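You operate a simulated robot arm through the tools that you are given. There is no shell and no other tool. Be economical: measure what you need, move in short steps, check, and stop when the job is done.

Carry out the task below with a simulated robot arm. There is one attempt and no reset: what you move stays moved.

TASK
Fit the jet marked L in the flow block and screw its strap down.
Fine: swing the strap over the jet, run the screw with the power driver till it clicks, driver back in its holder.

It is judged by the outcome, as a careful person would: the job done as asked, and still so three seconds after it is handed in. It fails if anything else is knocked over, pushed out of place, dropped, spilled or broken.

THE ROBOT
A 7-joint arm with a two-finger parallel gripper, fixed in place. Base frame: the origin is at the foot of the arm, x ahead of it, y to its left, z up; the work surface is at about z = 77. Lengths are in cm, angles in rad, forces in N, time in s.
With the tool pointing down near the work surface it reaches from about 30 to 70 cm from the base axis. Its first joint turns from -1.152 to 1.152 rad. Payload 1.57 kg.
Tool frame: the origin (TCP) lies between the finger pads and is the grasp point; the fingertips stand 3 cm ahead of it; z points along the fingers, y is the line along which they close. The gripper opens to 11 cm. The fingers are 2.4 cm wide and 1.2 cm thick; the gripper's body (4.8 by 11.2 cm) begins 7.8 cm behind the TCP.
Orientation is that of the tool frame in the base frame, as a unit quaternion [x, y, z, w]. With the fingers straight down and closing along the base's y, the tool's x points along the base's -x, its y along +y and its z along -z.

THE INTERFACE
- The arm moves only by the tool play_rows. Its argument "increments" is a list of rows, each a list of 7 numbers: the gripper command, from -1 (shut) to 1 (fully open), values between in proportion, then the shift along the tool's x, y, z in units of 50 mm (1.0 is 50 mm), then the turn, a rotation vector about the tool's x, y, z in units of 4 degrees (1.0 is 4 degrees). In form: [[gripper, dx, dy, dz, ax, ay, az], ...]. A call has 1 to 20 rows; each row shifts and turns the commanded pose from where the row before left it, along the tool's axes as they then stand. A call with a number of a shift or a turn outside -1 to 1 is refused whole. A row lasts 0.2 s, in which the tool goes at most 5 cm and 0.15 rad; a call with a longer step from one row to the next is refused whole, and so is a gripper value outside its range. A pose out of reach is approached as far as the arm can. The call stops where the force on the tool passes 70 N (or 10 N more than at its start, if that is more) or the arm is blocked; 0.2 s more then pass. The fingers move at their own pace (about 10.8 cm/s each) and stop on an object; they squeeze with about 43 N. The grip force told is the motor's: it shows also when the fingers shut on nothing. Time passes only in rows, and 0.2 s behind the last, so rows that do not move let the fingers close. It gives the time, the measured TCP pose, the force on the tool (base axes), the opening and the grip force at its end, in the units of the frame above (readings bear some noise).
- Cameras (640 x 400 px; columns grow to the right, rows downward): "scene" is fixed at [16.38, -38.96, 140.92]; the picture's right is [0.79, -0.61, 0.00], its down [-0.32, -0.42, -0.85] and it looks along [0.52, 0.67, -0.53] (base axes); focal length 339 px, centre (320, 200). "wrist" rides on the gripper at [-3.6, 0, -8] in the tool frame; the picture's right is [0.00, -1.00, 0.00], its down [0.97, 0.00, -0.24] and it looks along [0.24, 0.00, 0.97] (tool axes); focal length 218 px, centre (320, 200).
- snapshot(camera): a new picture of that camera. No time passes.
- point_at(camera, pixels): for up to 12 pixels [column, row] of the newest picture of that camera ("zoom" is the newest enlarged one), the place [x, y, z] in the base frame of the surface seen there, good to about 0.3 cm. No time passes.
- zoom(camera, box): a new picture of the part [left, top, right, bottom] of that camera's present view, enlarged. No time passes.
- finish_job(): hands the job in; it is judged then, once.

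Work in short steps. Measure before you move; look again where a grasp or a placing could have gone wrong, and mend it. You have 80 turns and 46 pictures in all, the two below and enlarged ones among them. Open the gripper and draw the arm clear of the work before you hand the job in, unless the task says otherwise; then end with one line.

The tools are called after "Request:" as a command line: name --pt "numbers of a row" for each row, then --argument value for the rest, lists and objects as JSON in quotes. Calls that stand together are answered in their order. play_rows: Moves the arm, as the interface text tells. Its arguments: {"type":"object","properties":{"increments":{"type":"array","items":{"type":"array","items":{"type":"number"}}}},"required":["increments"]} The other tools are called the same way: snapshot (camera) takes a picture; point_at (camera, pixels) gives the place of the surface under pixels of a picture; zoom (camera, box) takes an enlarged picture of a part of a camera's view; finish_job () hands the job in.

At the start:

```text
t: 0.0
position: [46.24, 9.33, 114.82]
tool_rot: [-0.001, 1.0, 0.0, 0.0]
contact_force: [-1.0, 0.4, -0.3]
width: 11.01
finger_force: 0.0
```

scene: 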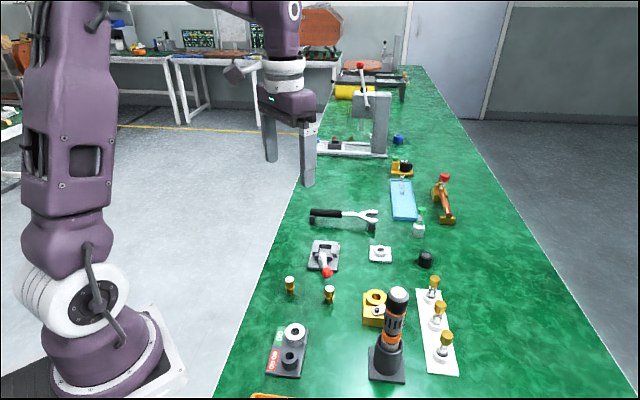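
wrist: 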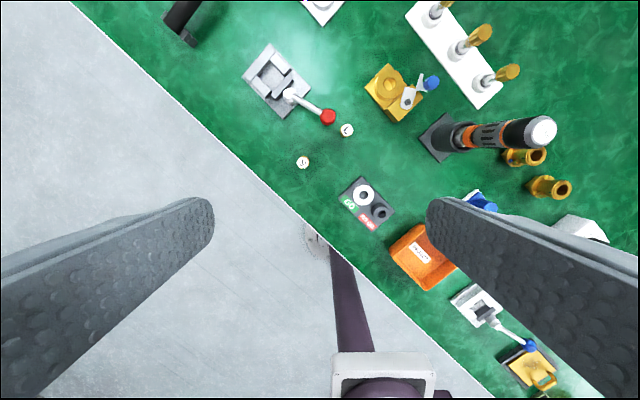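

The flow block looks like the yellow part near scene (375,308), with the jets around (290,285) and (329,294) and the driver at (390,335). I'll zoom in on these.

Request:
zoom --camera "scene" --box '[260, 230, 480, 390]'

Request:
zoom --camera "wrist" --box '[280, 40, 580, 240]'

```text
2.50 times, centred on (370, 310) of scene
```

zoom: 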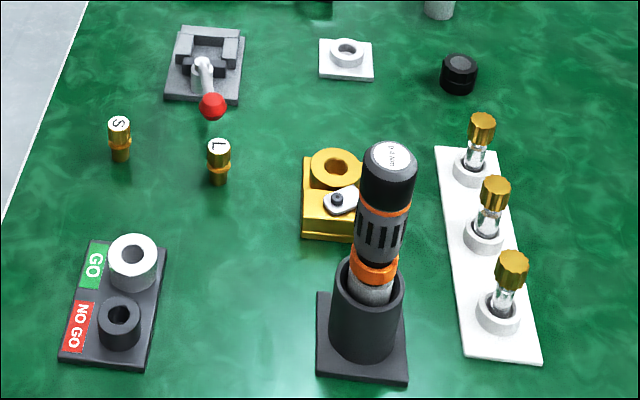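

```text
2.00 times, centred on (430, 140) of wrist
```

zoom: 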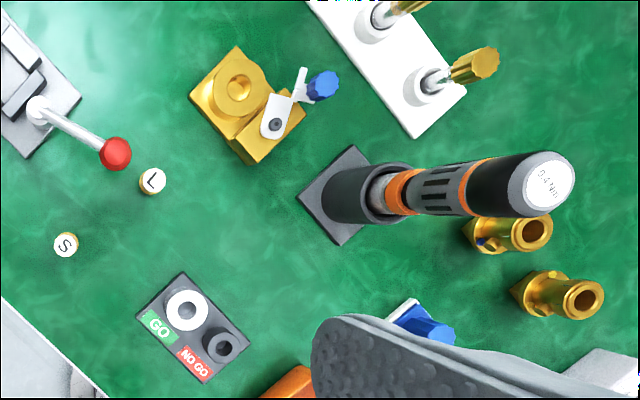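

Request:
point_at --camera "zoom" --pixels '[[152, 180], [65, 244], [238, 88], [276, 124], [300, 85], [322, 85], [388, 193], [548, 182], [240, 48], [305, 112], [250, 160], [320, 195]]'

Request:
zoom --camera "wrist" --box '[350, 50, 450, 130]'

```text
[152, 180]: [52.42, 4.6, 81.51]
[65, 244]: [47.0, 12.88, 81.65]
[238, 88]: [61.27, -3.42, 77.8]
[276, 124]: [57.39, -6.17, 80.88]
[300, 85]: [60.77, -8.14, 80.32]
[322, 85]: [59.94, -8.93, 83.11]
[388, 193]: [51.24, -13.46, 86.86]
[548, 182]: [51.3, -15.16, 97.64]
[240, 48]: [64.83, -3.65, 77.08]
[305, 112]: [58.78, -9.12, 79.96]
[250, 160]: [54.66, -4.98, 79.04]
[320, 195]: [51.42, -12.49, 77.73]
```

```text
5.00 times, centred on (400, 90) of wrist
```

zoom: 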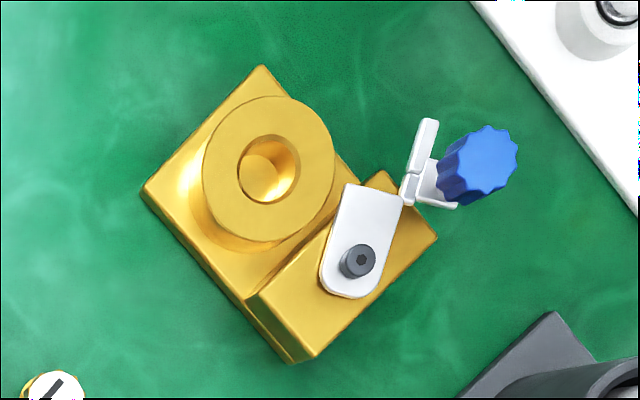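

I want a closer look at the block and its strap, so I'm moving above it, staying clear of the driver top (z about 98, y -15).

Request:
play_rows --pt "1 -0.2 -0.55 0.4 0 0 0" --pt "1 -0.2 -0.55 0.4 0 0 0" --pt "1 -0.2 -0.55 0.4 0 0 0" --pt "1 0 -0.55 0.4 0 0 0" --pt "1 0 0 0 0 0 0"

Request:
snapshot --camera "wrist"

```text
t: 1.2
position: [49.0, -1.74, 106.65]
tool_rot: [0.0, 1.0, -0.001, 0.0]
contact_force: [-0.2, 0.3, 1.2]
width: 11.03
finger_force: 0.1
```

```text
40 pictures are left
```

wrist: 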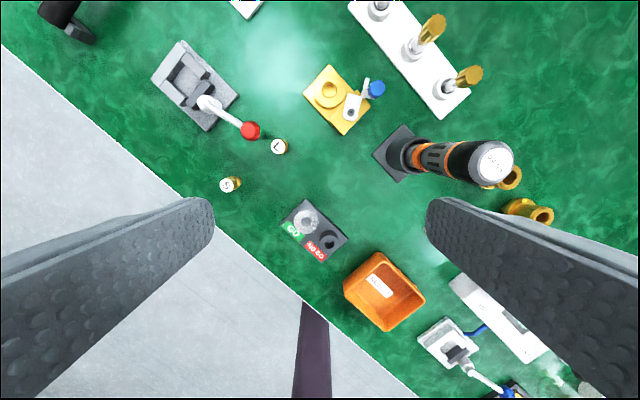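

Request:
zoom --camera "wrist" --box '[290, 50, 410, 140]'

Request:
zoom --camera "scene" --box '[355, 280, 405, 330]'

```text
4.44 times, centred on (350, 95) of wrist
```

zoom: 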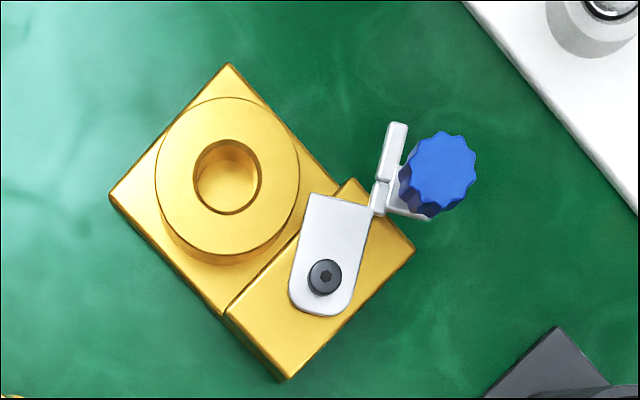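

```text
8.00 times, centred on (380, 305) of scene
```

zoom: 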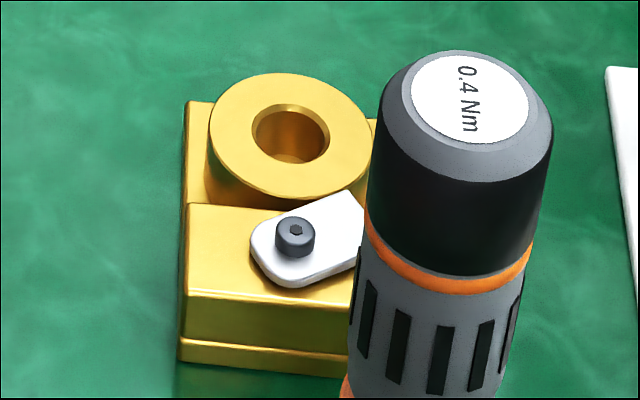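

Request:
zoom --camera "wrist" --box '[300, 55, 400, 140]'

Request:
point_at --camera "wrist" --pixels '[[325, 95], [350, 112], [352, 100], [363, 88], [366, 81], [376, 88], [369, 94], [331, 85], [340, 92], [350, 122], [318, 82], [278, 145]]'

```text
4.71 times, centred on (350, 98) of wrist
```

zoom: 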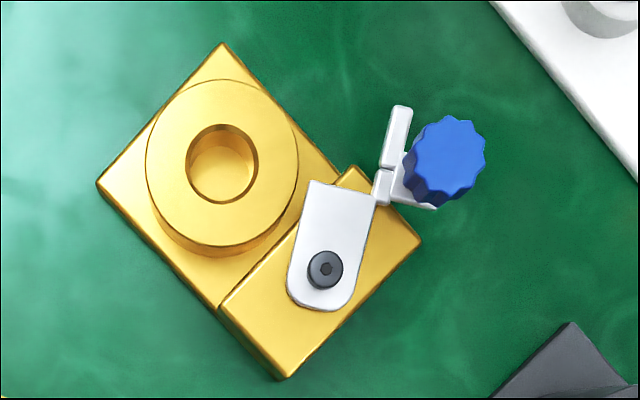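

```text
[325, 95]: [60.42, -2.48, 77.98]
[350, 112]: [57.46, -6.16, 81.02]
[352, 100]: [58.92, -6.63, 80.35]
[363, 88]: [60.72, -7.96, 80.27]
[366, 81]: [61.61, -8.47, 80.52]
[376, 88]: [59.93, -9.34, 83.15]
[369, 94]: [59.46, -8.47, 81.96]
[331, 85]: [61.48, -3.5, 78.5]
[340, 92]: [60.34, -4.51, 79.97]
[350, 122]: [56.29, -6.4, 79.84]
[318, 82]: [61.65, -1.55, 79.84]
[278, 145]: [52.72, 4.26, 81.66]
```

Request:
zoom --camera "scene" --box '[280, 270, 340, 310]'

Request:
zoom --camera "wrist" --box '[260, 130, 300, 160]'

```text
10.00 times, centred on (310, 290) of scene
```

zoom: 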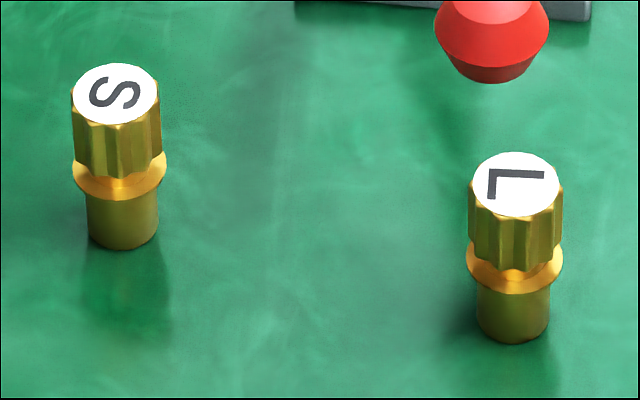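

```text
13.33 times, centred on (280, 145) of wrist
```

zoom: 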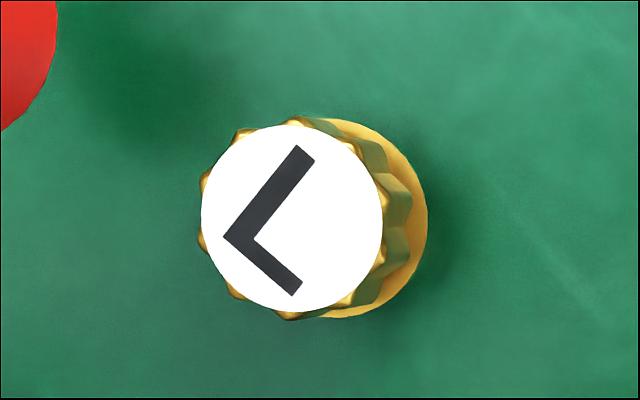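

Jet L stands at about (52.6, 4.4) with its top at z 81.6, and its head is about 2.1 cm across with a neck below it. I'll move above it and yaw 45° so the fingers clear the red-ball toggle and, later, the strap.

Request:
play_rows --pt "0 -0.18 0.3 0.55 0 0 0" --pt "0 -0.18 0.3 0.55 0 0 0" --pt "0 -0.18 0.31 0.55 0 0 0" --pt "0 -0.18 0.31 0.55 0 0 0" --pt "0 0 0 0 0 0 -0.9375" --pt "0 0 0 0 0 0 -0.9375" --pt "0 0 0 0 0 0 -0.9375" --pt "0 0 0 0 0 0 -0.9375" --pt "0 0 0 0 0 0 -0.9375" --pt "0 0 0 0 0 0 -0.9375" --pt "0 0 0 0 0 0 -0.9375" --pt "0 0 0 0 0 0 -0.9375" --pt "0 0 0 0 0 0 -0.9375" --pt "0 0 0 0 0 0 -0.9375" --pt "0 0 0 0 0 0 -0.9375" --pt "0 0 0 0 0 0 -0.9375" --pt "0 0 0 0 0 0 0"

Request:
snapshot --camera "wrist"

```text
t: 4.8
position: [52.74, 4.45, 95.85]
tool_rot: [-0.383, 0.924, 0.0, -0.001]
contact_force: [0.2, 0.6, -0.7]
width: 5.51
finger_force: 0.1
```

```text
34 pictures are left
```

wrist: 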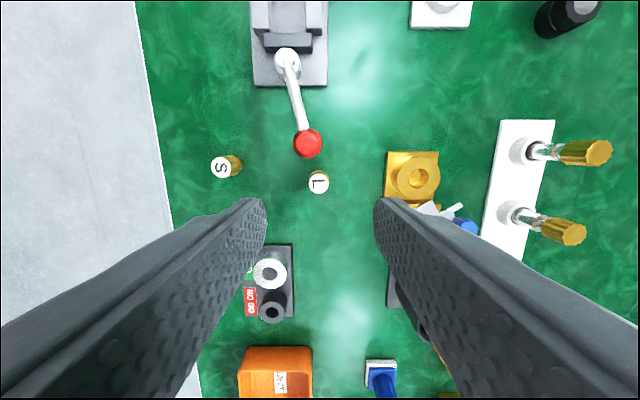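

Request:
zoom --camera "wrist" --box '[290, 120, 450, 220]'

Request:
point_at --camera "wrist" --pixels '[[318, 183], [309, 183], [328, 183], [318, 192], [307, 143], [400, 178], [439, 178], [419, 160], [412, 178], [428, 178], [419, 196]]'

```text
4.00 times, centred on (370, 170) of wrist
```

zoom: 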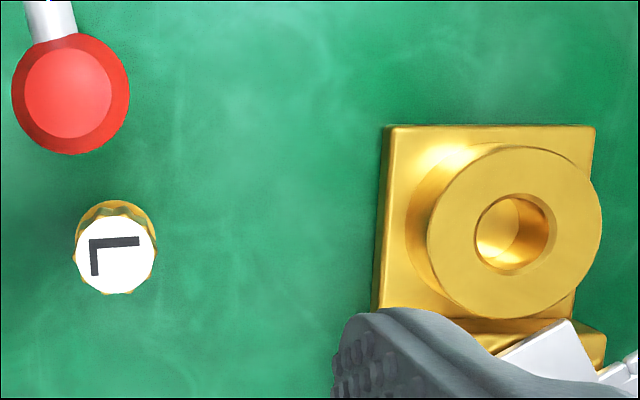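

```text
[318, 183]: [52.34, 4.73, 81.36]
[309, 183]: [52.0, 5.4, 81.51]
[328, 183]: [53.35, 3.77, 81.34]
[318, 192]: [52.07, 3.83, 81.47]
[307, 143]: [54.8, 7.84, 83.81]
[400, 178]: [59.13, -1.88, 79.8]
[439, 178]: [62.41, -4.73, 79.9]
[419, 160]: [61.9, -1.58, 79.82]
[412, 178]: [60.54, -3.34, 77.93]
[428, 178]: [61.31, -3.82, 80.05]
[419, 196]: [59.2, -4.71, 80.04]
```

By geometry the jet centre is (52.56, 4.41) and the bore centre about (60.6, -3.1), rim z 79.9. I'll lower until the fingertips reach the bottom of the head (TCP z 82.7), then grip.

Request:
play_rows --pt "-0.2 0.03 0.02 0.4 0 0 0" --pt "-0.2 0 0 0.5 0 0 0" --pt "-0.2 0 0 0.5 0 0 0" --pt "-0.2 0 0 0.5 0 0 0" --pt "-0.2 0 0 0.4 0 0 0" --pt "-0.2 0 0 0.33 0 0 0" --pt "-0.2 0 0 0 0 0 0"

Request:
snapshot --camera "wrist"

Request:
zoom --camera "scene" --box '[270, 230, 390, 310]'

```text
t: 6.4
position: [52.82, 4.28, 82.55]
tool_rot: [-0.382, 0.924, 0.001, 0.0]
contact_force: [-0.2, 0.4, -0.3]
width: 4.4
finger_force: 0.1
```

```text
32 pictures are left
```

wrist: 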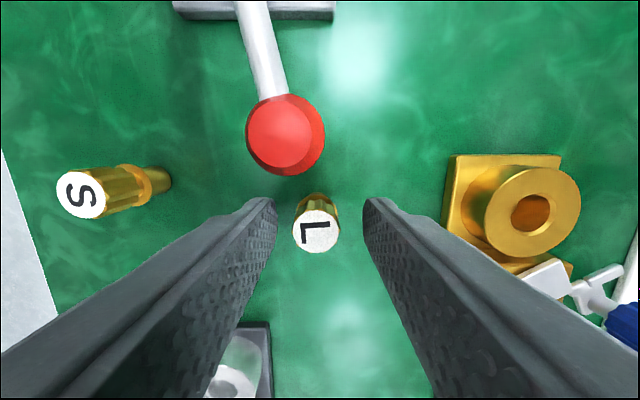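

```text
5.00 times, centred on (330, 270) of scene
```

zoom: 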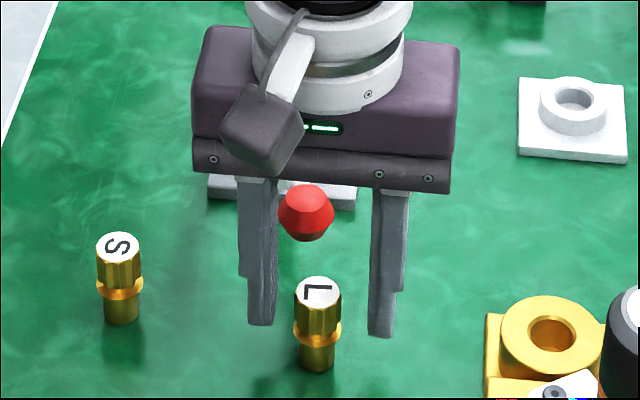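

The jet sits 0.18 cm to tool +y, so I'll shift that much and close.

Request:
play_rows --pt "-0.2 0.015 0.035 0 0 0 0" --pt "-0.2 0 0 0 0 0 0" --pt "-0.45 0 0 0 0 0 0" --pt "-0.8 0 0 0 0 0 0" --pt "-1 0 0 0 0 0 0" --pt "-1 0 0 0 0 0 0" --pt "-1 0 0 0 0 0 0"

Request:
zoom --camera "scene" --box '[270, 230, 390, 310]'

```text
t: 8.0
position: [52.6, 4.5, 82.57]
tool_rot: [-0.382, 0.924, 0.0, 0.0]
contact_force: [1.9, -1.5, 2.3]
width: 2.16
finger_force: 34.3
```

```text
5.00 times, centred on (330, 270) of scene
```

zoom: 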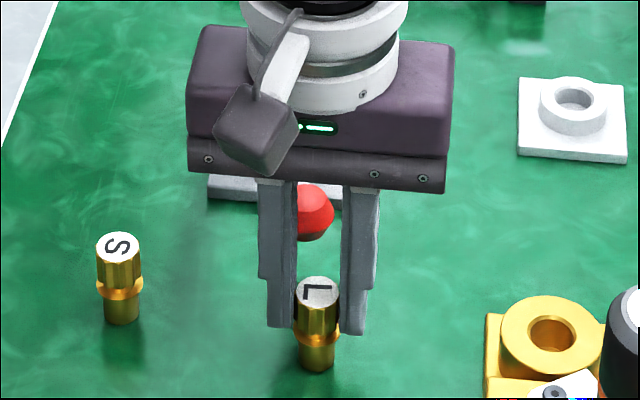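

Gripped at 2.16 cm. I'll lift 6 cm, travel to above the bore and look.

Request:
play_rows --pt "-1 0 0 -0.4 0 0 0" --pt "-1 0 0 -0.4 0 0 0" --pt "-1 0 0 -0.4 0 0 0" --pt "-1 -0.014 -0.44 0 0 0 0" --pt "-1 -0.014 -0.44 0 0 0 0" --pt "-1 -0.014 -0.44 0 0 0 0" --pt "-1 -0.014 -0.44 0 0 0 0" --pt "-1 0 -0.44 0 0 0 0" --pt "-1 0 0 0 0 0 0" --pt "-1 0 0 0 0 0 0"

Request:
snapshot --camera "wrist"

Request:
zoom --camera "scene" --box '[320, 240, 440, 320]'

```text
t: 10.2
position: [60.32, -3.23, 88.49]
tool_rot: [-0.383, 0.924, 0.0, 0.0]
contact_force: [0.2, -0.5, 0.1]
width: 2.14
finger_force: 34.7
```

```text
29 pictures are left
```

wrist: 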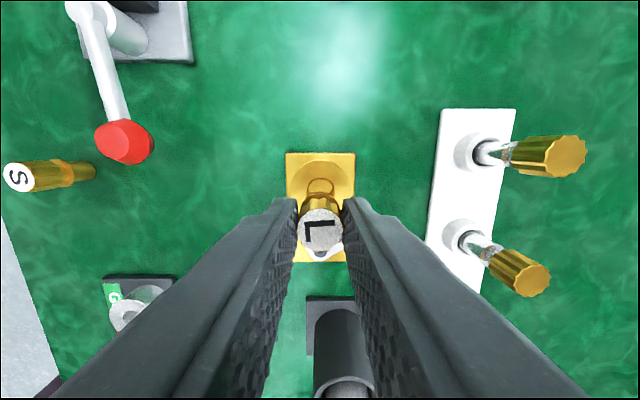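

```text
5.00 times, centred on (380, 280) of scene
```

zoom: 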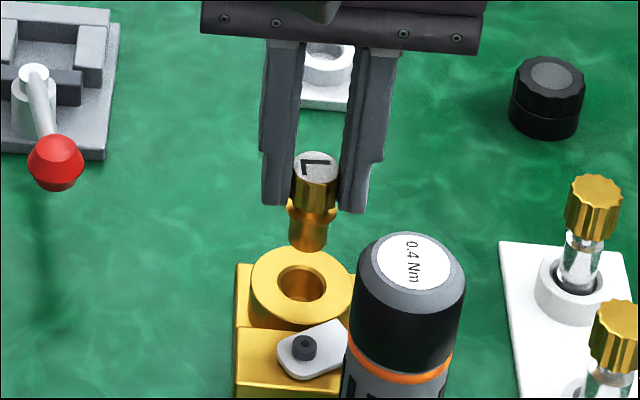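

Request:
zoom --camera "wrist" --box '[272, 140, 368, 200]'

Request:
zoom --camera "scene" --box '[360, 260, 400, 310]'

```text
6.67 times, centred on (320, 170) of wrist
```

zoom: 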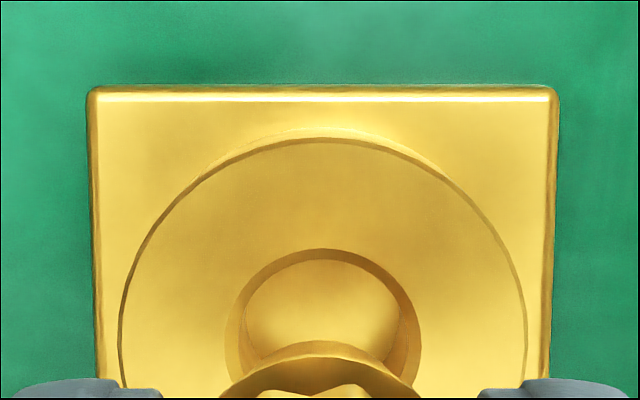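

```text
8.00 times, centred on (380, 285) of scene
```

zoom: 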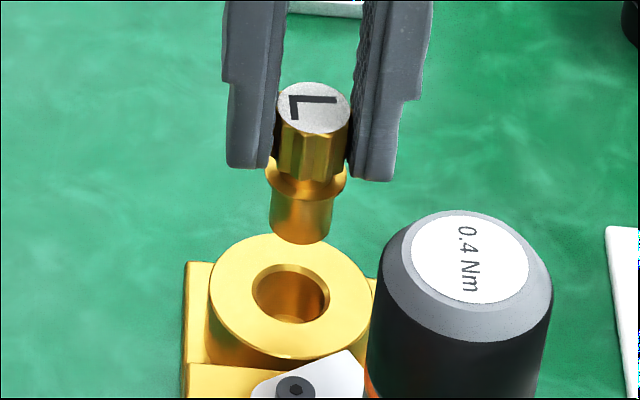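

The bore centre is offset from the held jet by about -0.15 cm along tool x. I'll correct that and lower until the plug just enters.

Request:
play_rows --pt "-1 -0.03 0 0.2 0 0 0" --pt "-1 0 0 0.2 0 0 0" --pt "-1 0 0 0.1 0 0 0" --pt "-1 0 0 0.06 0 0 0" --pt "-1 0 0 0.06 0 0 0" --pt "-1 0 0 0.06 0 0 0" --pt "-1 0 0 0.06 0 0 0" --pt "-1 0 0 0 0 0 0"

Request:
zoom --camera "scene" --box '[360, 270, 400, 320]'

```text
t: 12.0
position: [60.47, -3.03, 84.9]
tool_rot: [-0.383, 0.924, 0.0, -0.001]
contact_force: [0.2, -0.1, -0.2]
width: 2.12
finger_force: 34.4
```

```text
8.00 times, centred on (380, 295) of scene
```

zoom: 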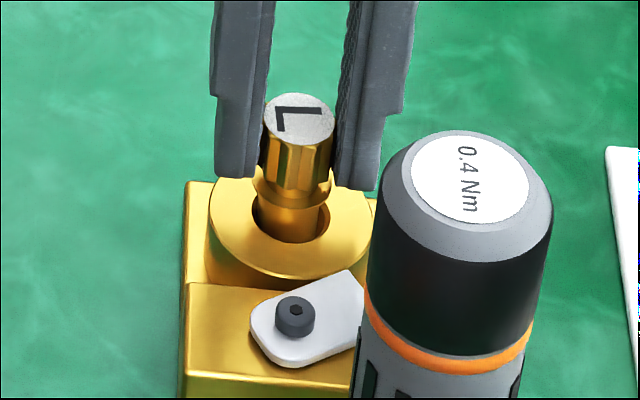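

The plug is inside the bore with no contact force. I'll keep lowering gently until it seats.

Request:
play_rows --pt "-1 0 0 0.06 0 0 0" --pt "-1 0 0 0.06 0 0 0" --pt "-1 0 0 0.05 0 0 0" --pt "-1 0 0 0.04 0 0 0" --pt "-1 0 0 0.03 0 0 0" --pt "-1 0 0 0 0 0 0"

Request:
zoom --camera "scene" --box '[360, 270, 400, 320]'

```text
t: 13.4
position: [60.46, -3.05, 83.82]
tool_rot: [-0.383, 0.924, -0.001, 0.0]
contact_force: [-0.4, 1.0, -1.5]
width: 2.12
finger_force: 34.0
```

```text
8.00 times, centred on (380, 295) of scene
```

zoom: 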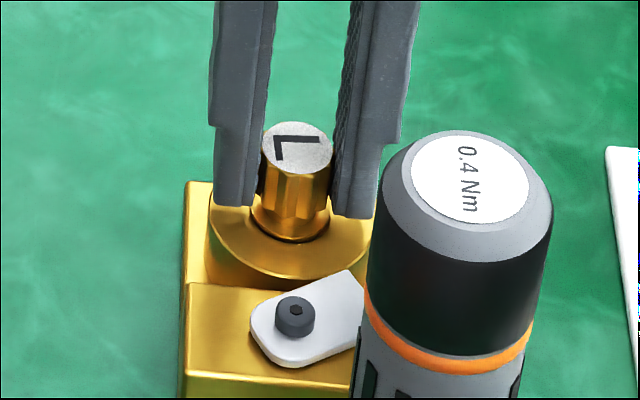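

Request:
play_rows --pt "-1 0 0 0.02 0 0 0" --pt "-1 0 0 0.02 0 0 0" --pt "-1 0 0 0.02 0 0 0" --pt "-1 0 0 0 0 0 0"

```text
t: 14.4
position: [60.57, -2.99, 83.53]
tool_rot: [-0.383, 0.924, 0.0, 0.001]
contact_force: [-6.3, 0.5, 27.1]
width: 2.14
finger_force: 34.8
```

27 N of upward force suggests the jet is seated. I'll open slightly and lift away, then look at the jet, the strap and the driver.

Request:
play_rows --pt "-1 0 0 -0.02 0 0 0" --pt "-0.4 0 0 0 0 0 0" --pt "-0.3 0 0 0 0 0 0" --pt "-0.3 0 0 -0.2 0 0 0" --pt "-0.3 0 0 -0.5 0 0 0" --pt "-0.3 0 0 -0.7 0 0 0" --pt "-0.3 0 0 -0.7 0 0 0" --pt "-0.3 0 0 -0.3 0 0 0" --pt "-0.3 0 0 0 0 0 0"

Request:
snapshot --camera "wrist"

```text
t: 16.4
position: [60.43, -2.88, 95.46]
tool_rot: [-0.383, 0.924, 0.001, 0.001]
contact_force: [-0.8, 0.3, -0.2]
width: 3.85
finger_force: 0.0
```

```text
23 pictures are left
```

wrist: 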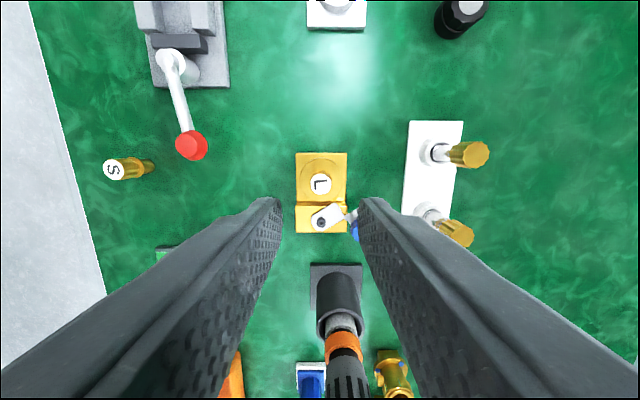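

Jet L is seated. To plan the strap swing I'll open wide and shift 3 cm toward tool +x for a clear view of the strap.

Request:
play_rows --pt "0.6 0.3 0 0.1 0 0 0" --pt "0.6 0.3 0 0.1 0 0 0" --pt "0.6 0 0 0 0 0 0"

Request:
zoom --camera "wrist" --box '[280, 120, 400, 200]'

Request:
point_at --camera "zoom" --pixels '[[200, 260], [300, 260], [400, 260], [200, 320], [300, 320], [400, 320]]'

```text
t: 17.2
position: [58.48, -5.17, 94.41]
tool_rot: [-0.383, 0.924, 0.0, 0.0]
contact_force: [0.5, -0.9, -0.3]
width: 8.81
finger_force: 0.0
```

```text
5.00 times, centred on (340, 160) of wrist
```

zoom: 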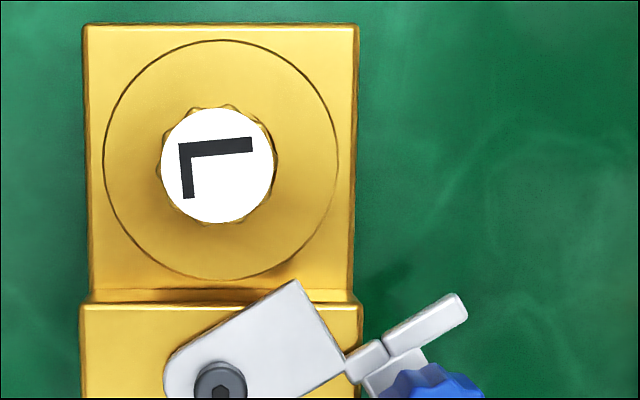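

```text
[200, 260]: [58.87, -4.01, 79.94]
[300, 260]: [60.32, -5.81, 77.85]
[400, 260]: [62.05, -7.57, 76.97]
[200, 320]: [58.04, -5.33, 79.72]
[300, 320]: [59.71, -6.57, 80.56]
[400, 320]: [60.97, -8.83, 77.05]
```

Request:
zoom --camera "wrist" --box '[300, 165, 400, 225]'

Request:
point_at --camera "zoom" --pixels '[[150, 190], [280, 120], [360, 140], [400, 125], [500, 70], [430, 165], [360, 175], [470, 200], [430, 195], [410, 240], [560, 240], [300, 220]]'

```text
6.40 times, centred on (350, 195) of wrist
```

zoom: 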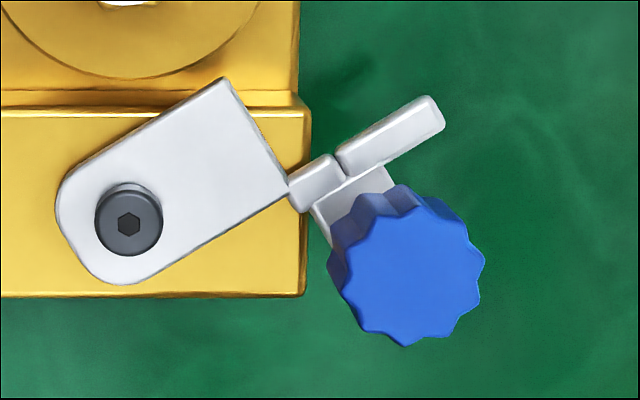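

```text
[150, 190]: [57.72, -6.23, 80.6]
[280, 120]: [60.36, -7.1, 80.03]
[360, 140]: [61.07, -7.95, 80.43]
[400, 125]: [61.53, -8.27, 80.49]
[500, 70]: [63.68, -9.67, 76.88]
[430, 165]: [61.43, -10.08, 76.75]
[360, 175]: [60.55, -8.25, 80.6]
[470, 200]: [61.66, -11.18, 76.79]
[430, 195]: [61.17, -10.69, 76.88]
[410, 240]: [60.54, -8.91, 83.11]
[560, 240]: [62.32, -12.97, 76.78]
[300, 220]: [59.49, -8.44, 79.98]
```

The strap pivots at the screw, about (57.3, -6.4). The blue knob is at about (60.06, -9.37) and the bar has to swing about 59° CCW into the jet's neck. Before pushing the knob with closed fingers, I'll check clearances to the driver and the thermometers.

Request:
snapshot --camera "scene"

Request:
point_at --camera "scene" --pixels '[[434, 282], [440, 306], [446, 337], [420, 292], [432, 370], [398, 294], [388, 378], [371, 378], [404, 378], [388, 348], [393, 340], [425, 258]]'

```text
20 pictures are left
```

scene: 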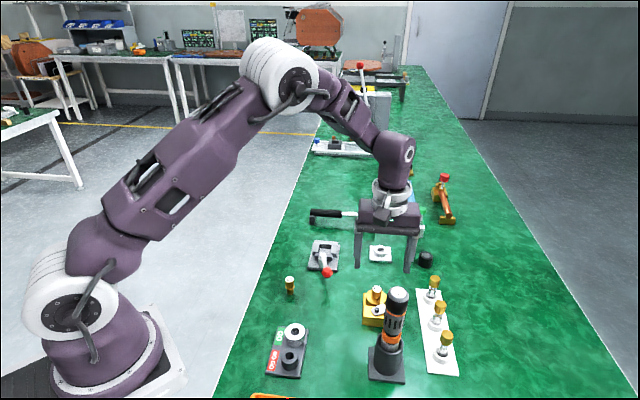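

```text
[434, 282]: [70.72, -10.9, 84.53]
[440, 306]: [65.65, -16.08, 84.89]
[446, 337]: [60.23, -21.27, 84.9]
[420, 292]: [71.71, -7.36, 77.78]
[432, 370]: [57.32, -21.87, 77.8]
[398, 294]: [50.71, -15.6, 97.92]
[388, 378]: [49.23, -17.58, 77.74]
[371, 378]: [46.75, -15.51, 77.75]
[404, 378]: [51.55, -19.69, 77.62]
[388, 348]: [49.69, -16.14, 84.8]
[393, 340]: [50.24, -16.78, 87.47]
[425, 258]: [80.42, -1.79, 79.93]
```

Driver axis is about (50.7, -15.6) and the caps top out at z 85, so the way is clear. I'll close the fingers, go to (58.2, -11.1) behind the knob and lower to tip height 81.

Request:
play_rows --pt "-1 0.29 -0.27 0 0 0 0" --pt "-1 0.29 -0.27 0 0 0 0" --pt "-1 0.29 -0.26 0 0 0 0" --pt "-1 0 0 0 0 0 0" --pt "-1 0 0 0.5 0 0 0" --pt "-1 0 0 0.5 0 0 0" --pt "-1 0 0 0.5 0 0 0" --pt "-1 0 0 0.4 0 0 0" --pt "-1 0 0 0.15 0 0 0" --pt "-1 0 0 0 0 0 0"

Request:
snapshot --camera "wrist"

```text
t: 19.4
position: [58.23, -11.05, 84.23]
tool_rot: [-0.383, 0.924, -0.001, 0.0]
contact_force: [-0.2, -1.9, 9.2]
width: 0.0
finger_force: 21.6
```

```text
19 pictures are left
```

wrist: 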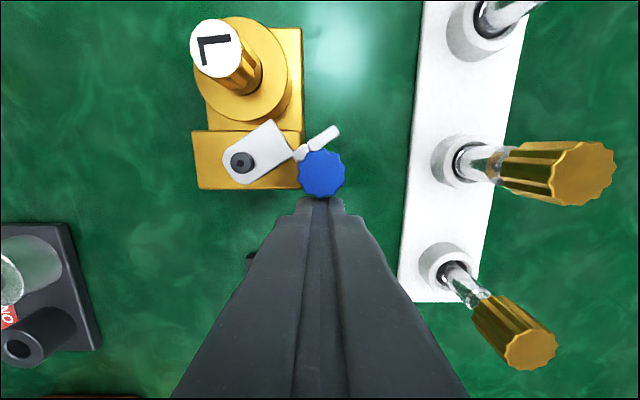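

The reading shows 9 N upward, so I'll back off slightly to see whether I'm touching the knob.

Request:
play_rows --pt "-1 0.08 0 0 0 0 0" --pt "-1 0 0 0 0 0 0"

Request:
zoom --camera "scene" --box '[350, 250, 430, 330]'

```text
t: 20.0
position: [57.99, -11.33, 84.18]
tool_rot: [-0.383, 0.924, 0.001, 0.0]
contact_force: [-0.7, -0.6, 5.0]
width: 0.01
finger_force: 21.3
```

```text
5.00 times, centred on (390, 290) of scene
```

zoom: 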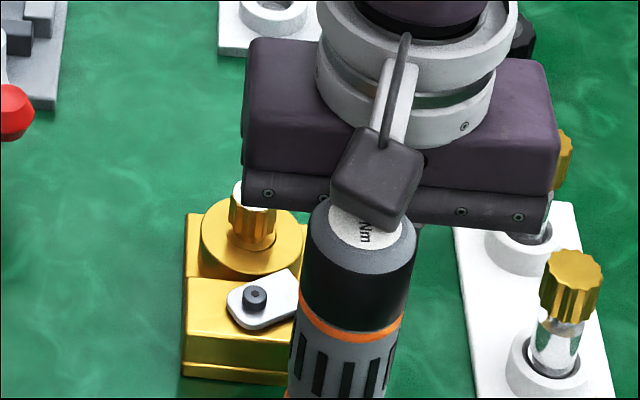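

A dark box on the wrist's +x side appears close to the driver top. I'll measure it before moving further.

Request:
point_at --camera "zoom" --pixels '[[370, 170], [370, 215], [340, 190], [410, 190], [365, 225], [345, 215], [400, 230], [390, 90], [320, 160], [265, 170], [530, 180], [415, 160]]'

```text
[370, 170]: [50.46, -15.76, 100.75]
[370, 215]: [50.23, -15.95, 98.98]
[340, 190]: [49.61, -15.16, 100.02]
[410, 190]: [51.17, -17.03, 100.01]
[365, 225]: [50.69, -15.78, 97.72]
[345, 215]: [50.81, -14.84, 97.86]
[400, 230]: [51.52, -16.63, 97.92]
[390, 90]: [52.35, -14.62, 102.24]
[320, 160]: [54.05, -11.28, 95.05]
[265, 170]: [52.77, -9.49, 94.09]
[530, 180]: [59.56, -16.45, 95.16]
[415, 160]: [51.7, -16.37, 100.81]
```

The box bottom (about z 98.5) was pressing lightly on the driver top (z 97.9). I'll rise straight up, then yaw 30° more so the box clears the driver, and check the driver.

Request:
play_rows --pt "-1 0 0 -0.3 0 0 0" --pt "-1 0 0 -0.5 0 0 0" --pt "-1 0 0 -0.5 0 0 0" --pt "-1 0 0 0 0 0 -0.9375" --pt "-1 0 0 0 0 0 -0.9375" --pt "-1 0 0 0 0 0 -0.9375" --pt "-1 0 0 0 0 0 -0.9375" --pt "-1 0 0 0 0 0 -0.9375" --pt "-1 0 0 0 0 0 -0.9375" --pt "-1 0 0 0 0 0 -0.9375" --pt "-1 0 0 0 0 0 -0.9375" --pt "-1 0 0 0 0 0 0"

Request:
zoom --camera "scene" --box '[310, 250, 470, 390]'

```text
t: 22.6
position: [57.74, -11.19, 90.62]
tool_rot: [-0.609, 0.793, 0.0, 0.0]
contact_force: [0.4, 0.1, 0.9]
width: 0.01
finger_force: 21.6
```

```text
2.86 times, centred on (390, 320) of scene
```

zoom: 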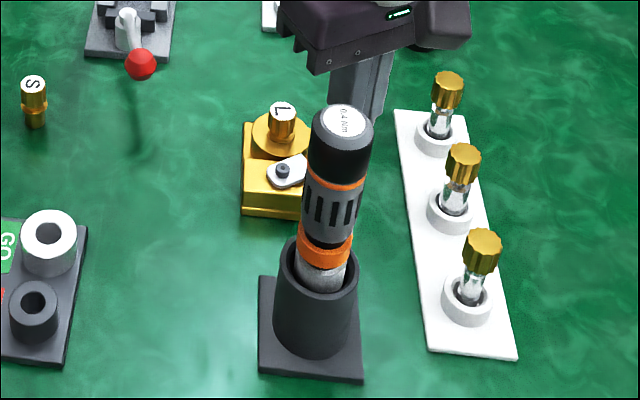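

The driver is undisturbed. With the new yaw, the box sits well away from it. I'll move to (59.36, -11.98) behind the knob and lower to z 84.

Request:
play_rows --pt "-1 0.035 -0.177 0 0 0 0" --pt "-1 0.034 -0.177 0 0 0 0" --pt "-1 0 0 0.4 0 0 0" --pt "-1 0 0 0.4 0 0 0" --pt "-1 0 0 0.3 0 0 0" --pt "-1 0 0 0.22 0 0 0" --pt "-1 0 0 0 0 0 0"

Request:
snapshot --camera "wrist"

```text
t: 24.2
position: [59.55, -12.01, 84.21]
tool_rot: [-0.609, 0.793, 0.0, 0.001]
contact_force: [-1.3, 0.7, 0.2]
width: 0.0
finger_force: 21.1
```

```text
16 pictures are left
```

wrist: 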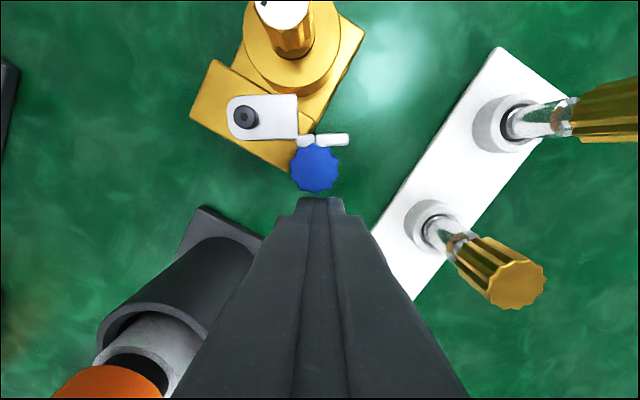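

No contact, and the knob is right ahead of the fingers. I'll push it along the arc to roughly three quarters of the swing.

Request:
play_rows --pt "-1 -0.08 0 0 0 0 0" --pt "-1 -0.11 -0.047 0 0 0 0" --pt "-1 -0.11 -0.047 0 0 0 0" --pt "-1 -0.106 -0.014 0 0 0 0" --pt "-1 -0.106 -0.014 0 0 0 0" --pt "-1 -0.106 0.014 0 0 0 0" --pt "-1 -0.106 0.014 0 0 0 0" --pt "-1 0 0 0 0 0 0"

Request:
snapshot --camera "wrist"

```text
t: 26.0
position: [60.78, -8.75, 84.14]
tool_rot: [-0.609, 0.794, 0.001, 0.0]
contact_force: [0.1, 0.2, 1.0]
width: 0.02
finger_force: 20.8
```

```text
15 pictures are left
```

wrist: 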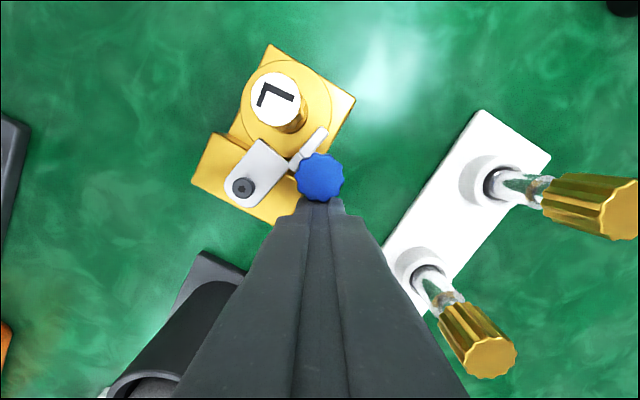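

The strap has swung about 45° and the bar is approaching the jet's neck. I'll continue in small steps, watching the force.

Request:
play_rows --pt "-1 -0.054 0.018 0 0 0 0" --pt "-1 -0.054 0.019 0 0 0 0" --pt "-1 -0.03 0.012 0 0 0 0" --pt "-1 -0.025 0.012 0 0 0 0" --pt "-1 0 0 0 0 0 0"

Request:
zoom --camera "wrist" --box '[220, 60, 380, 210]'

```text
t: 27.2
position: [60.79, -7.84, 84.1]
tool_rot: [-0.609, 0.793, 0.0, 0.0]
contact_force: [0.2, -0.5, 0.2]
width: 0.0
finger_force: 21.2
```

```text
2.67 times, centred on (300, 135) of wrist
```

zoom: 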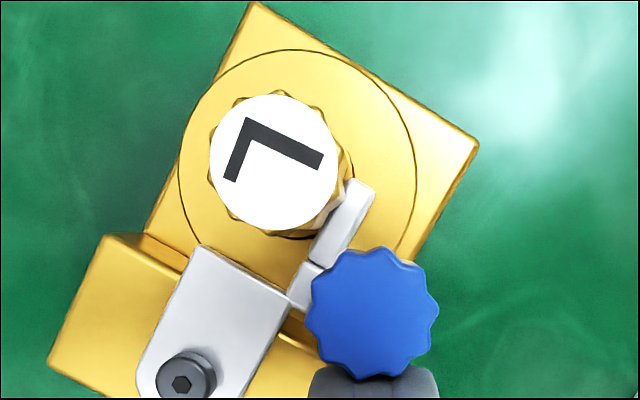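

Request:
play_rows --pt "-1 -0.02 0.01 0 0 0 0" --pt "-1 -0.02 0.01 0 0 0 0" --pt "-1 -0.02 0.01 0 0 0 0" --pt "-1 0 0 0 0 0 0"

```text
t: 28.2
position: [60.58, -7.84, 84.11]
tool_rot: [-0.608, 0.794, -0.001, 0.0]
contact_force: [2.3, -21.2, 3.7]
width: 0.0
finger_force: 21.5
```

There is 21 N of resistance, so the strap has reached its stop or the neck. I'll back off along tool +x, rise and look.

Request:
play_rows --pt "-1 0.12 0 0 0 0 0" --pt "-1 0.2 0 0 0 0 0" --pt "-1 0 0 -0.5 0 0 0" --pt "-1 0 0 -0.7 0 0 0" --pt "-1 0 0 -0.7 0 0 0" --pt "-1 0 0 0 0 0 0"

Request:
zoom --camera "wrist" --box '[240, 70, 380, 200]'

Request:
zoom --camera "scene" --box '[350, 270, 420, 390]'

```text
t: 29.6
position: [60.18, -9.09, 93.82]
tool_rot: [-0.609, 0.793, 0.0, 0.0]
contact_force: [0.4, -0.2, 0.7]
width: 0.0
finger_force: 21.6
```

```text
3.08 times, centred on (310, 135) of wrist
```

zoom: 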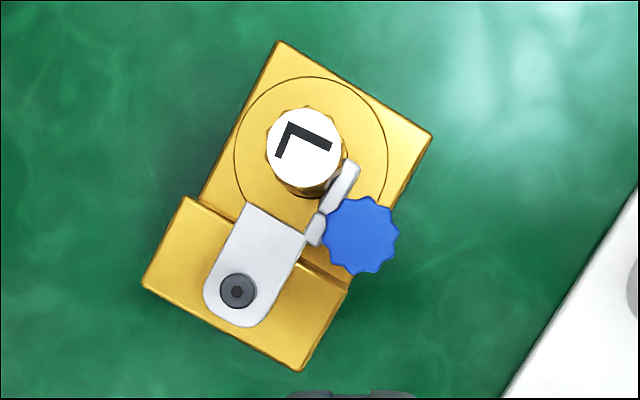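

```text
3.33 times, centred on (385, 330) of scene
```

zoom: 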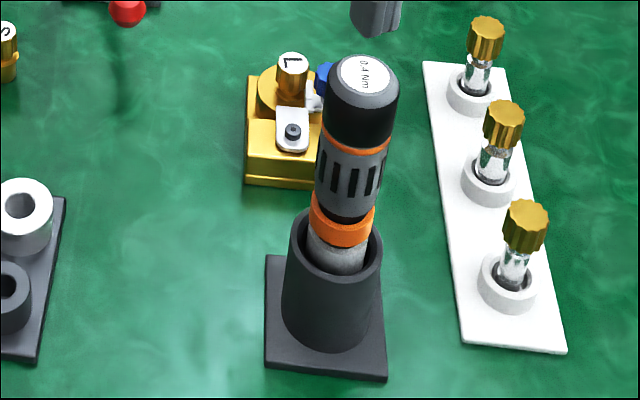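

The strap lies over the jet's neck in line with the block, with the screw at about (57.3, -6.37). Next I'll rise, yaw back to 45° and go above the driver (50.7, -15.6) to measure it.

Request:
play_rows --pt "-1 0 0 -0.73 0 0 0" --pt "-1 0 0 -0.73 0 0 0" --pt "-1 0 0 -0.73 0 0 0" --pt "-1 0 0 -0.73 0 0 0" --pt "0.2 0 0 -0.73 0 0 0" --pt "0.2 0 0 0 0 0 0.9375" --pt "0.2 0 0 0 0 0 0.9375" --pt "0.2 0 0 0 0 0 0.9375" --pt "0.2 0 0 0 0 0 0.9375" --pt "0.2 0 0 0 0 0 0.9375" --pt "0.2 0 0 0 0 0 0.9375" --pt "0.2 0 0 0 0 0 0.9375" --pt "0.2 0 0 0 0 0 0.9375" --pt "0.2 0.452 0.084 0 0 0 0" --pt "0.2 0.452 0.084 0 0 0 0" --pt "0.2 0.452 0.084 0 0 0 0" --pt "0.2 0.452 0.084 0 0 0 0" --pt "0.2 0.452 0.084 0 0 0 0" --pt "0.2 0 0 0 0 0 0"

Request:
snapshot --camera "wrist"

Request:
point_at --camera "scene" --pixels '[[390, 315], [400, 315], [393, 340], [391, 335], [402, 318], [384, 312]]'

```text
t: 33.6
position: [50.81, -15.47, 111.87]
tool_rot: [-0.382, 0.924, 0.0, 0.0]
contact_force: [0.0, 0.5, -0.5]
width: 6.59
finger_force: 0.1
```

```text
11 pictures are left
```

wrist: 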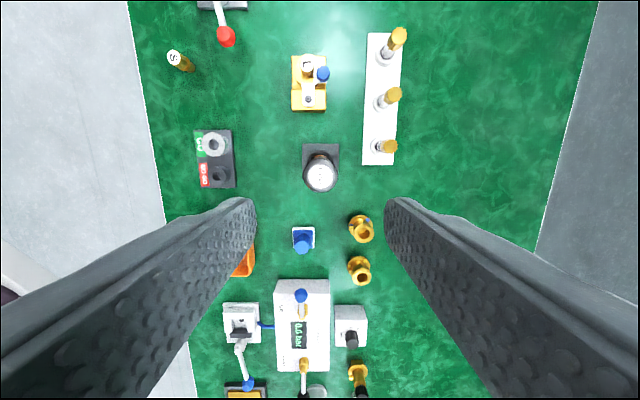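

```text
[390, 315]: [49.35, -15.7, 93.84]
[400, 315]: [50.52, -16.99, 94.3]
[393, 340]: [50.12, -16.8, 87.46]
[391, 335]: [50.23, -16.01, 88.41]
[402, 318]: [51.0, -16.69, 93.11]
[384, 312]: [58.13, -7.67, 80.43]
```

Request:
zoom --camera "wrist" --box '[296, 135, 344, 195]'

Request:
point_at --camera "zoom" --pixels '[[320, 280], [320, 240], [320, 330], [270, 285], [370, 285]]'

```text
6.67 times, centred on (320, 165) of wrist
```

zoom: 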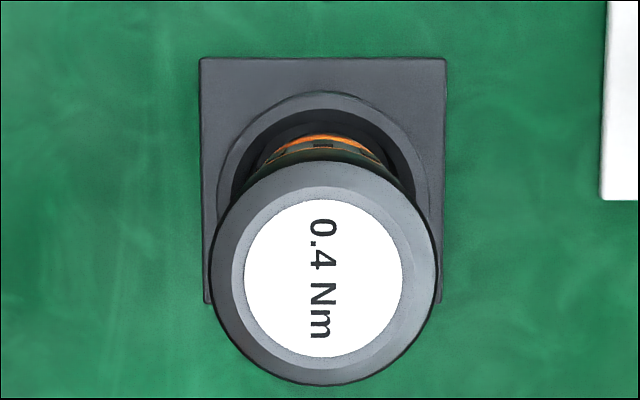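

```text
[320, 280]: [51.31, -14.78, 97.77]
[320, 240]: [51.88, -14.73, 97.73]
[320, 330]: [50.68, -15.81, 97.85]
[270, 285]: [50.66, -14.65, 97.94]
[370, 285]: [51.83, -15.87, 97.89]
```

Driver axis is at about (51.23, -15.08), cap diameter 3.6, top z 97.8. I'll align and lower to TCP z 92.

Request:
play_rows --pt "0.2 -0.056 -0.005 0 0 0 0" --pt "0.2 -0.056 -0.005 0 0 0 0" --pt "0.2 0 0 0.6 0 0 0" --pt "0.2 0 0 0.6 0 0 0" --pt "0.2 0 0 0.6 0 0 0" --pt "0.2 0 0 0.6 0 0 0" --pt "0.2 0 0 0.6 0 0 0" --pt "0.2 0 0 0.5 0 0 0" --pt "0.2 0 0 0.474 0 0 0" --pt "0.2 0 0 0 0 0 0"

Request:
snapshot --camera "wrist"

```text
t: 35.8
position: [51.23, -15.12, 91.95]
tool_rot: [-0.382, 0.924, -0.001, 0.0]
contact_force: [0.5, -0.8, 0.2]
width: 6.6
finger_force: 0.1
```

```text
9 pictures are left
```

wrist: 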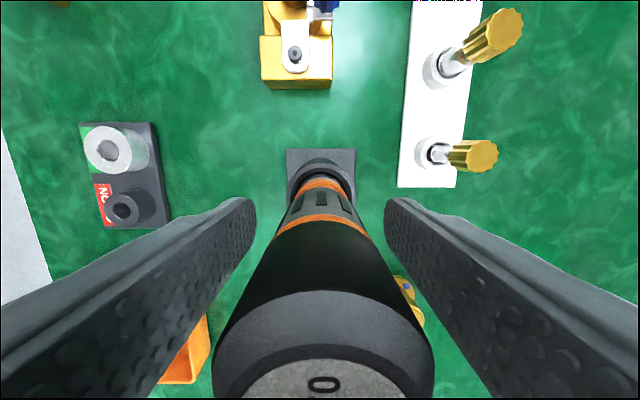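

The driver is centred between the fingers, so I'll close on it.

Request:
play_rows --pt "0 0 0 0 0 0 0" --pt "-0.3 0 0 0 0 0 0" --pt "-0.6 0 0 0 0 0 0" --pt "-1 0 0 0 0 0 0" --pt "-1 0 0 0 0 0 0" --pt "-1 0 0 0 0 0 0"

```text
t: 37.2
position: [51.23, -15.08, 91.9]
tool_rot: [-0.383, 0.924, -0.001, 0.001]
contact_force: [0.1, 1.0, -0.1]
width: 3.46
finger_force: 42.1
```

Gripped at 3.46 cm. I'll lift slowly, 10 cm straight up.

Request:
play_rows --pt "-1 0 0 -0.1 0 0 0" --pt "-1 0 0 -0.2 0 0 0" --pt "-1 0 0 -0.3 0 0 0" --pt "-1 0 0 -0.35 0 0 0" --pt "-1 0 0 -0.35 0 0 0" --pt "-1 0 0 -0.35 0 0 0" --pt "-1 0 0 -0.35 0 0 0" --pt "-1 0 0 0 0 0 0"

Request:
zoom --camera "scene" --box '[330, 200, 450, 390]'

Request:
point_at --camera "zoom" --pixels '[[320, 200], [330, 250], [320, 300]]'

```text
t: 39.0
position: [51.24, -15.38, 102.06]
tool_rot: [-0.382, 0.924, 0.001, 0.0]
contact_force: [0.4, -0.5, -4.0]
width: 3.45
finger_force: 41.9
```

```text
2.11 times, centred on (390, 295) of scene
```

zoom: 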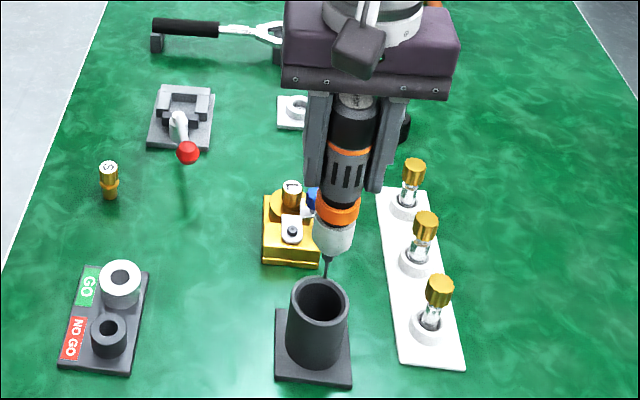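

```text
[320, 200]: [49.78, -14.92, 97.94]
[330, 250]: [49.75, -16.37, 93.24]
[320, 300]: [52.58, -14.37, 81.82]
```

The driver is out, with its tip about 15 cm below the TCP at z about 87. I'll raise 1 cm more and carry it to above the screw (57.3, -6.37).

Request:
play_rows --pt "-1 0 0 -0.2 0 0 0" --pt "-1 -0.2 0.036 0 0 0 0" --pt "-1 -0.35 0.063 0 0 0 0" --pt "-1 -0.4 0.072 0 0 0 0" --pt "-1 -0.4 0.072 0 0 0 0" --pt "-1 -0.4 0.072 0 0 0 0" --pt "-1 -0.343 0.061 0 0 0 0" --pt "-1 0 0 0 0 0 0" --pt "-1 0 0 0 0 0 0"

Request:
zoom --camera "scene" --box '[350, 245, 420, 325]'

Request:
snapshot --camera "wrist"

```text
t: 41.0
position: [57.43, -6.62, 102.97]
tool_rot: [-0.383, 0.924, -0.001, 0.001]
contact_force: [-0.2, -0.8, -3.1]
width: 3.44
finger_force: 41.7
```

```text
5.00 times, centred on (385, 285) of scene
```

zoom: 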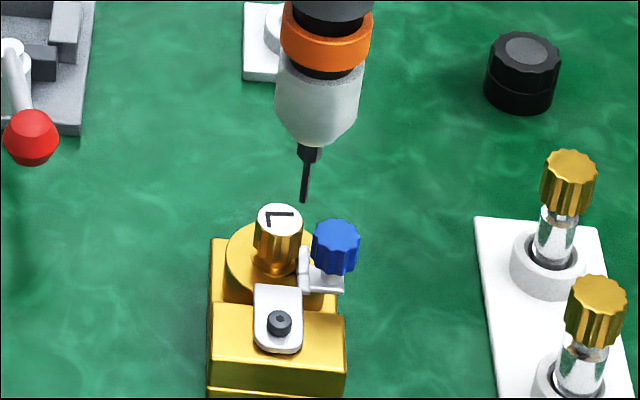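

```text
6 pictures are left
```

wrist: 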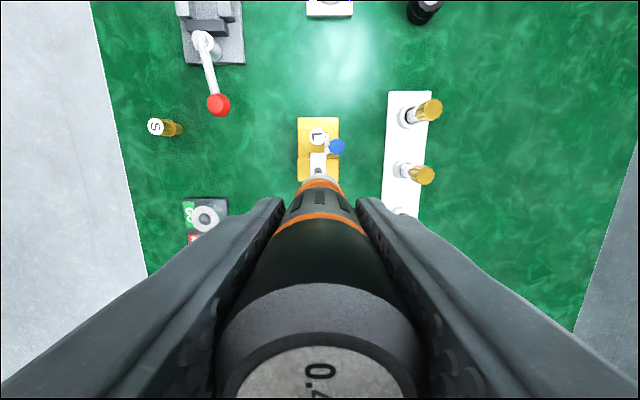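

Scene geometry puts the screw exactly at (57.3, -6.37, 81) and the bit about 0.35 cm to its right. I'll shift tool +y 0.35, lower 5.5 cm and check again.

Request:
play_rows --pt "-1 0 0.07 0 0 0 0" --pt "-1 0 0 0.25 0 0 0" --pt "-1 0 0 0.3 0 0 0" --pt "-1 0 0 0.3 0 0 0" --pt "-1 0 0 0.25 0 0 0" --pt "-1 0 0 0 0 0 0" --pt "-1 0 0 0 0 0 0"

Request:
zoom --camera "scene" --box '[352, 270, 402, 330]'

Request:
point_at --camera "zoom" --pixels '[[299, 262], [304, 200], [293, 262]]'

```text
t: 42.6
position: [57.26, -6.43, 97.64]
tool_rot: [-0.383, 0.924, 0.0, 0.0]
contact_force: [-0.2, -0.3, -3.6]
width: 3.46
finger_force: 41.7
```

```text
6.67 times, centred on (377, 300) of scene
```

zoom: 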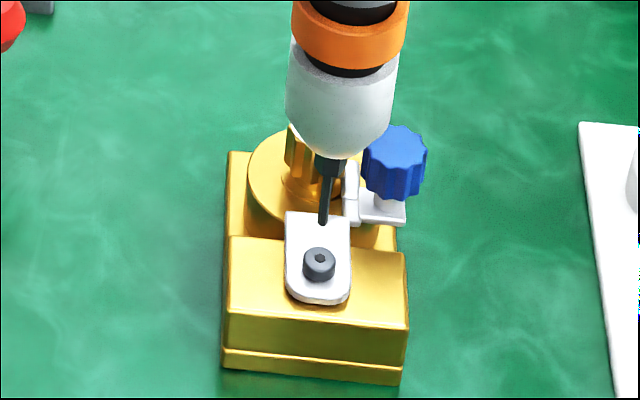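

```text
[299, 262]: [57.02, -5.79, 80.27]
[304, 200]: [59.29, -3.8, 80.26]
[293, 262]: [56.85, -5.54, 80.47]
```

Next I'll read the surface position on the bit and its tip (zoom ~(324,215)) and on the screw head (319,260).

Request:
point_at --camera "zoom" --pixels '[[323, 222], [324, 215], [325, 205], [326, 195], [329, 170], [319, 259], [319, 270], [340, 120], [310, 258], [328, 258]]'

```text
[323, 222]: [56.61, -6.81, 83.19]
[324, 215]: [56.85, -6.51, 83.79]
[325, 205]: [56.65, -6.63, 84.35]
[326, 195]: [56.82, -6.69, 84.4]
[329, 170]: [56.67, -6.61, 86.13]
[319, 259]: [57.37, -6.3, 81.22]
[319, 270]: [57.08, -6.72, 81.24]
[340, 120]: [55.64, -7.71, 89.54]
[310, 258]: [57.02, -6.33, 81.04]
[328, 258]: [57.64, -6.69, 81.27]
```

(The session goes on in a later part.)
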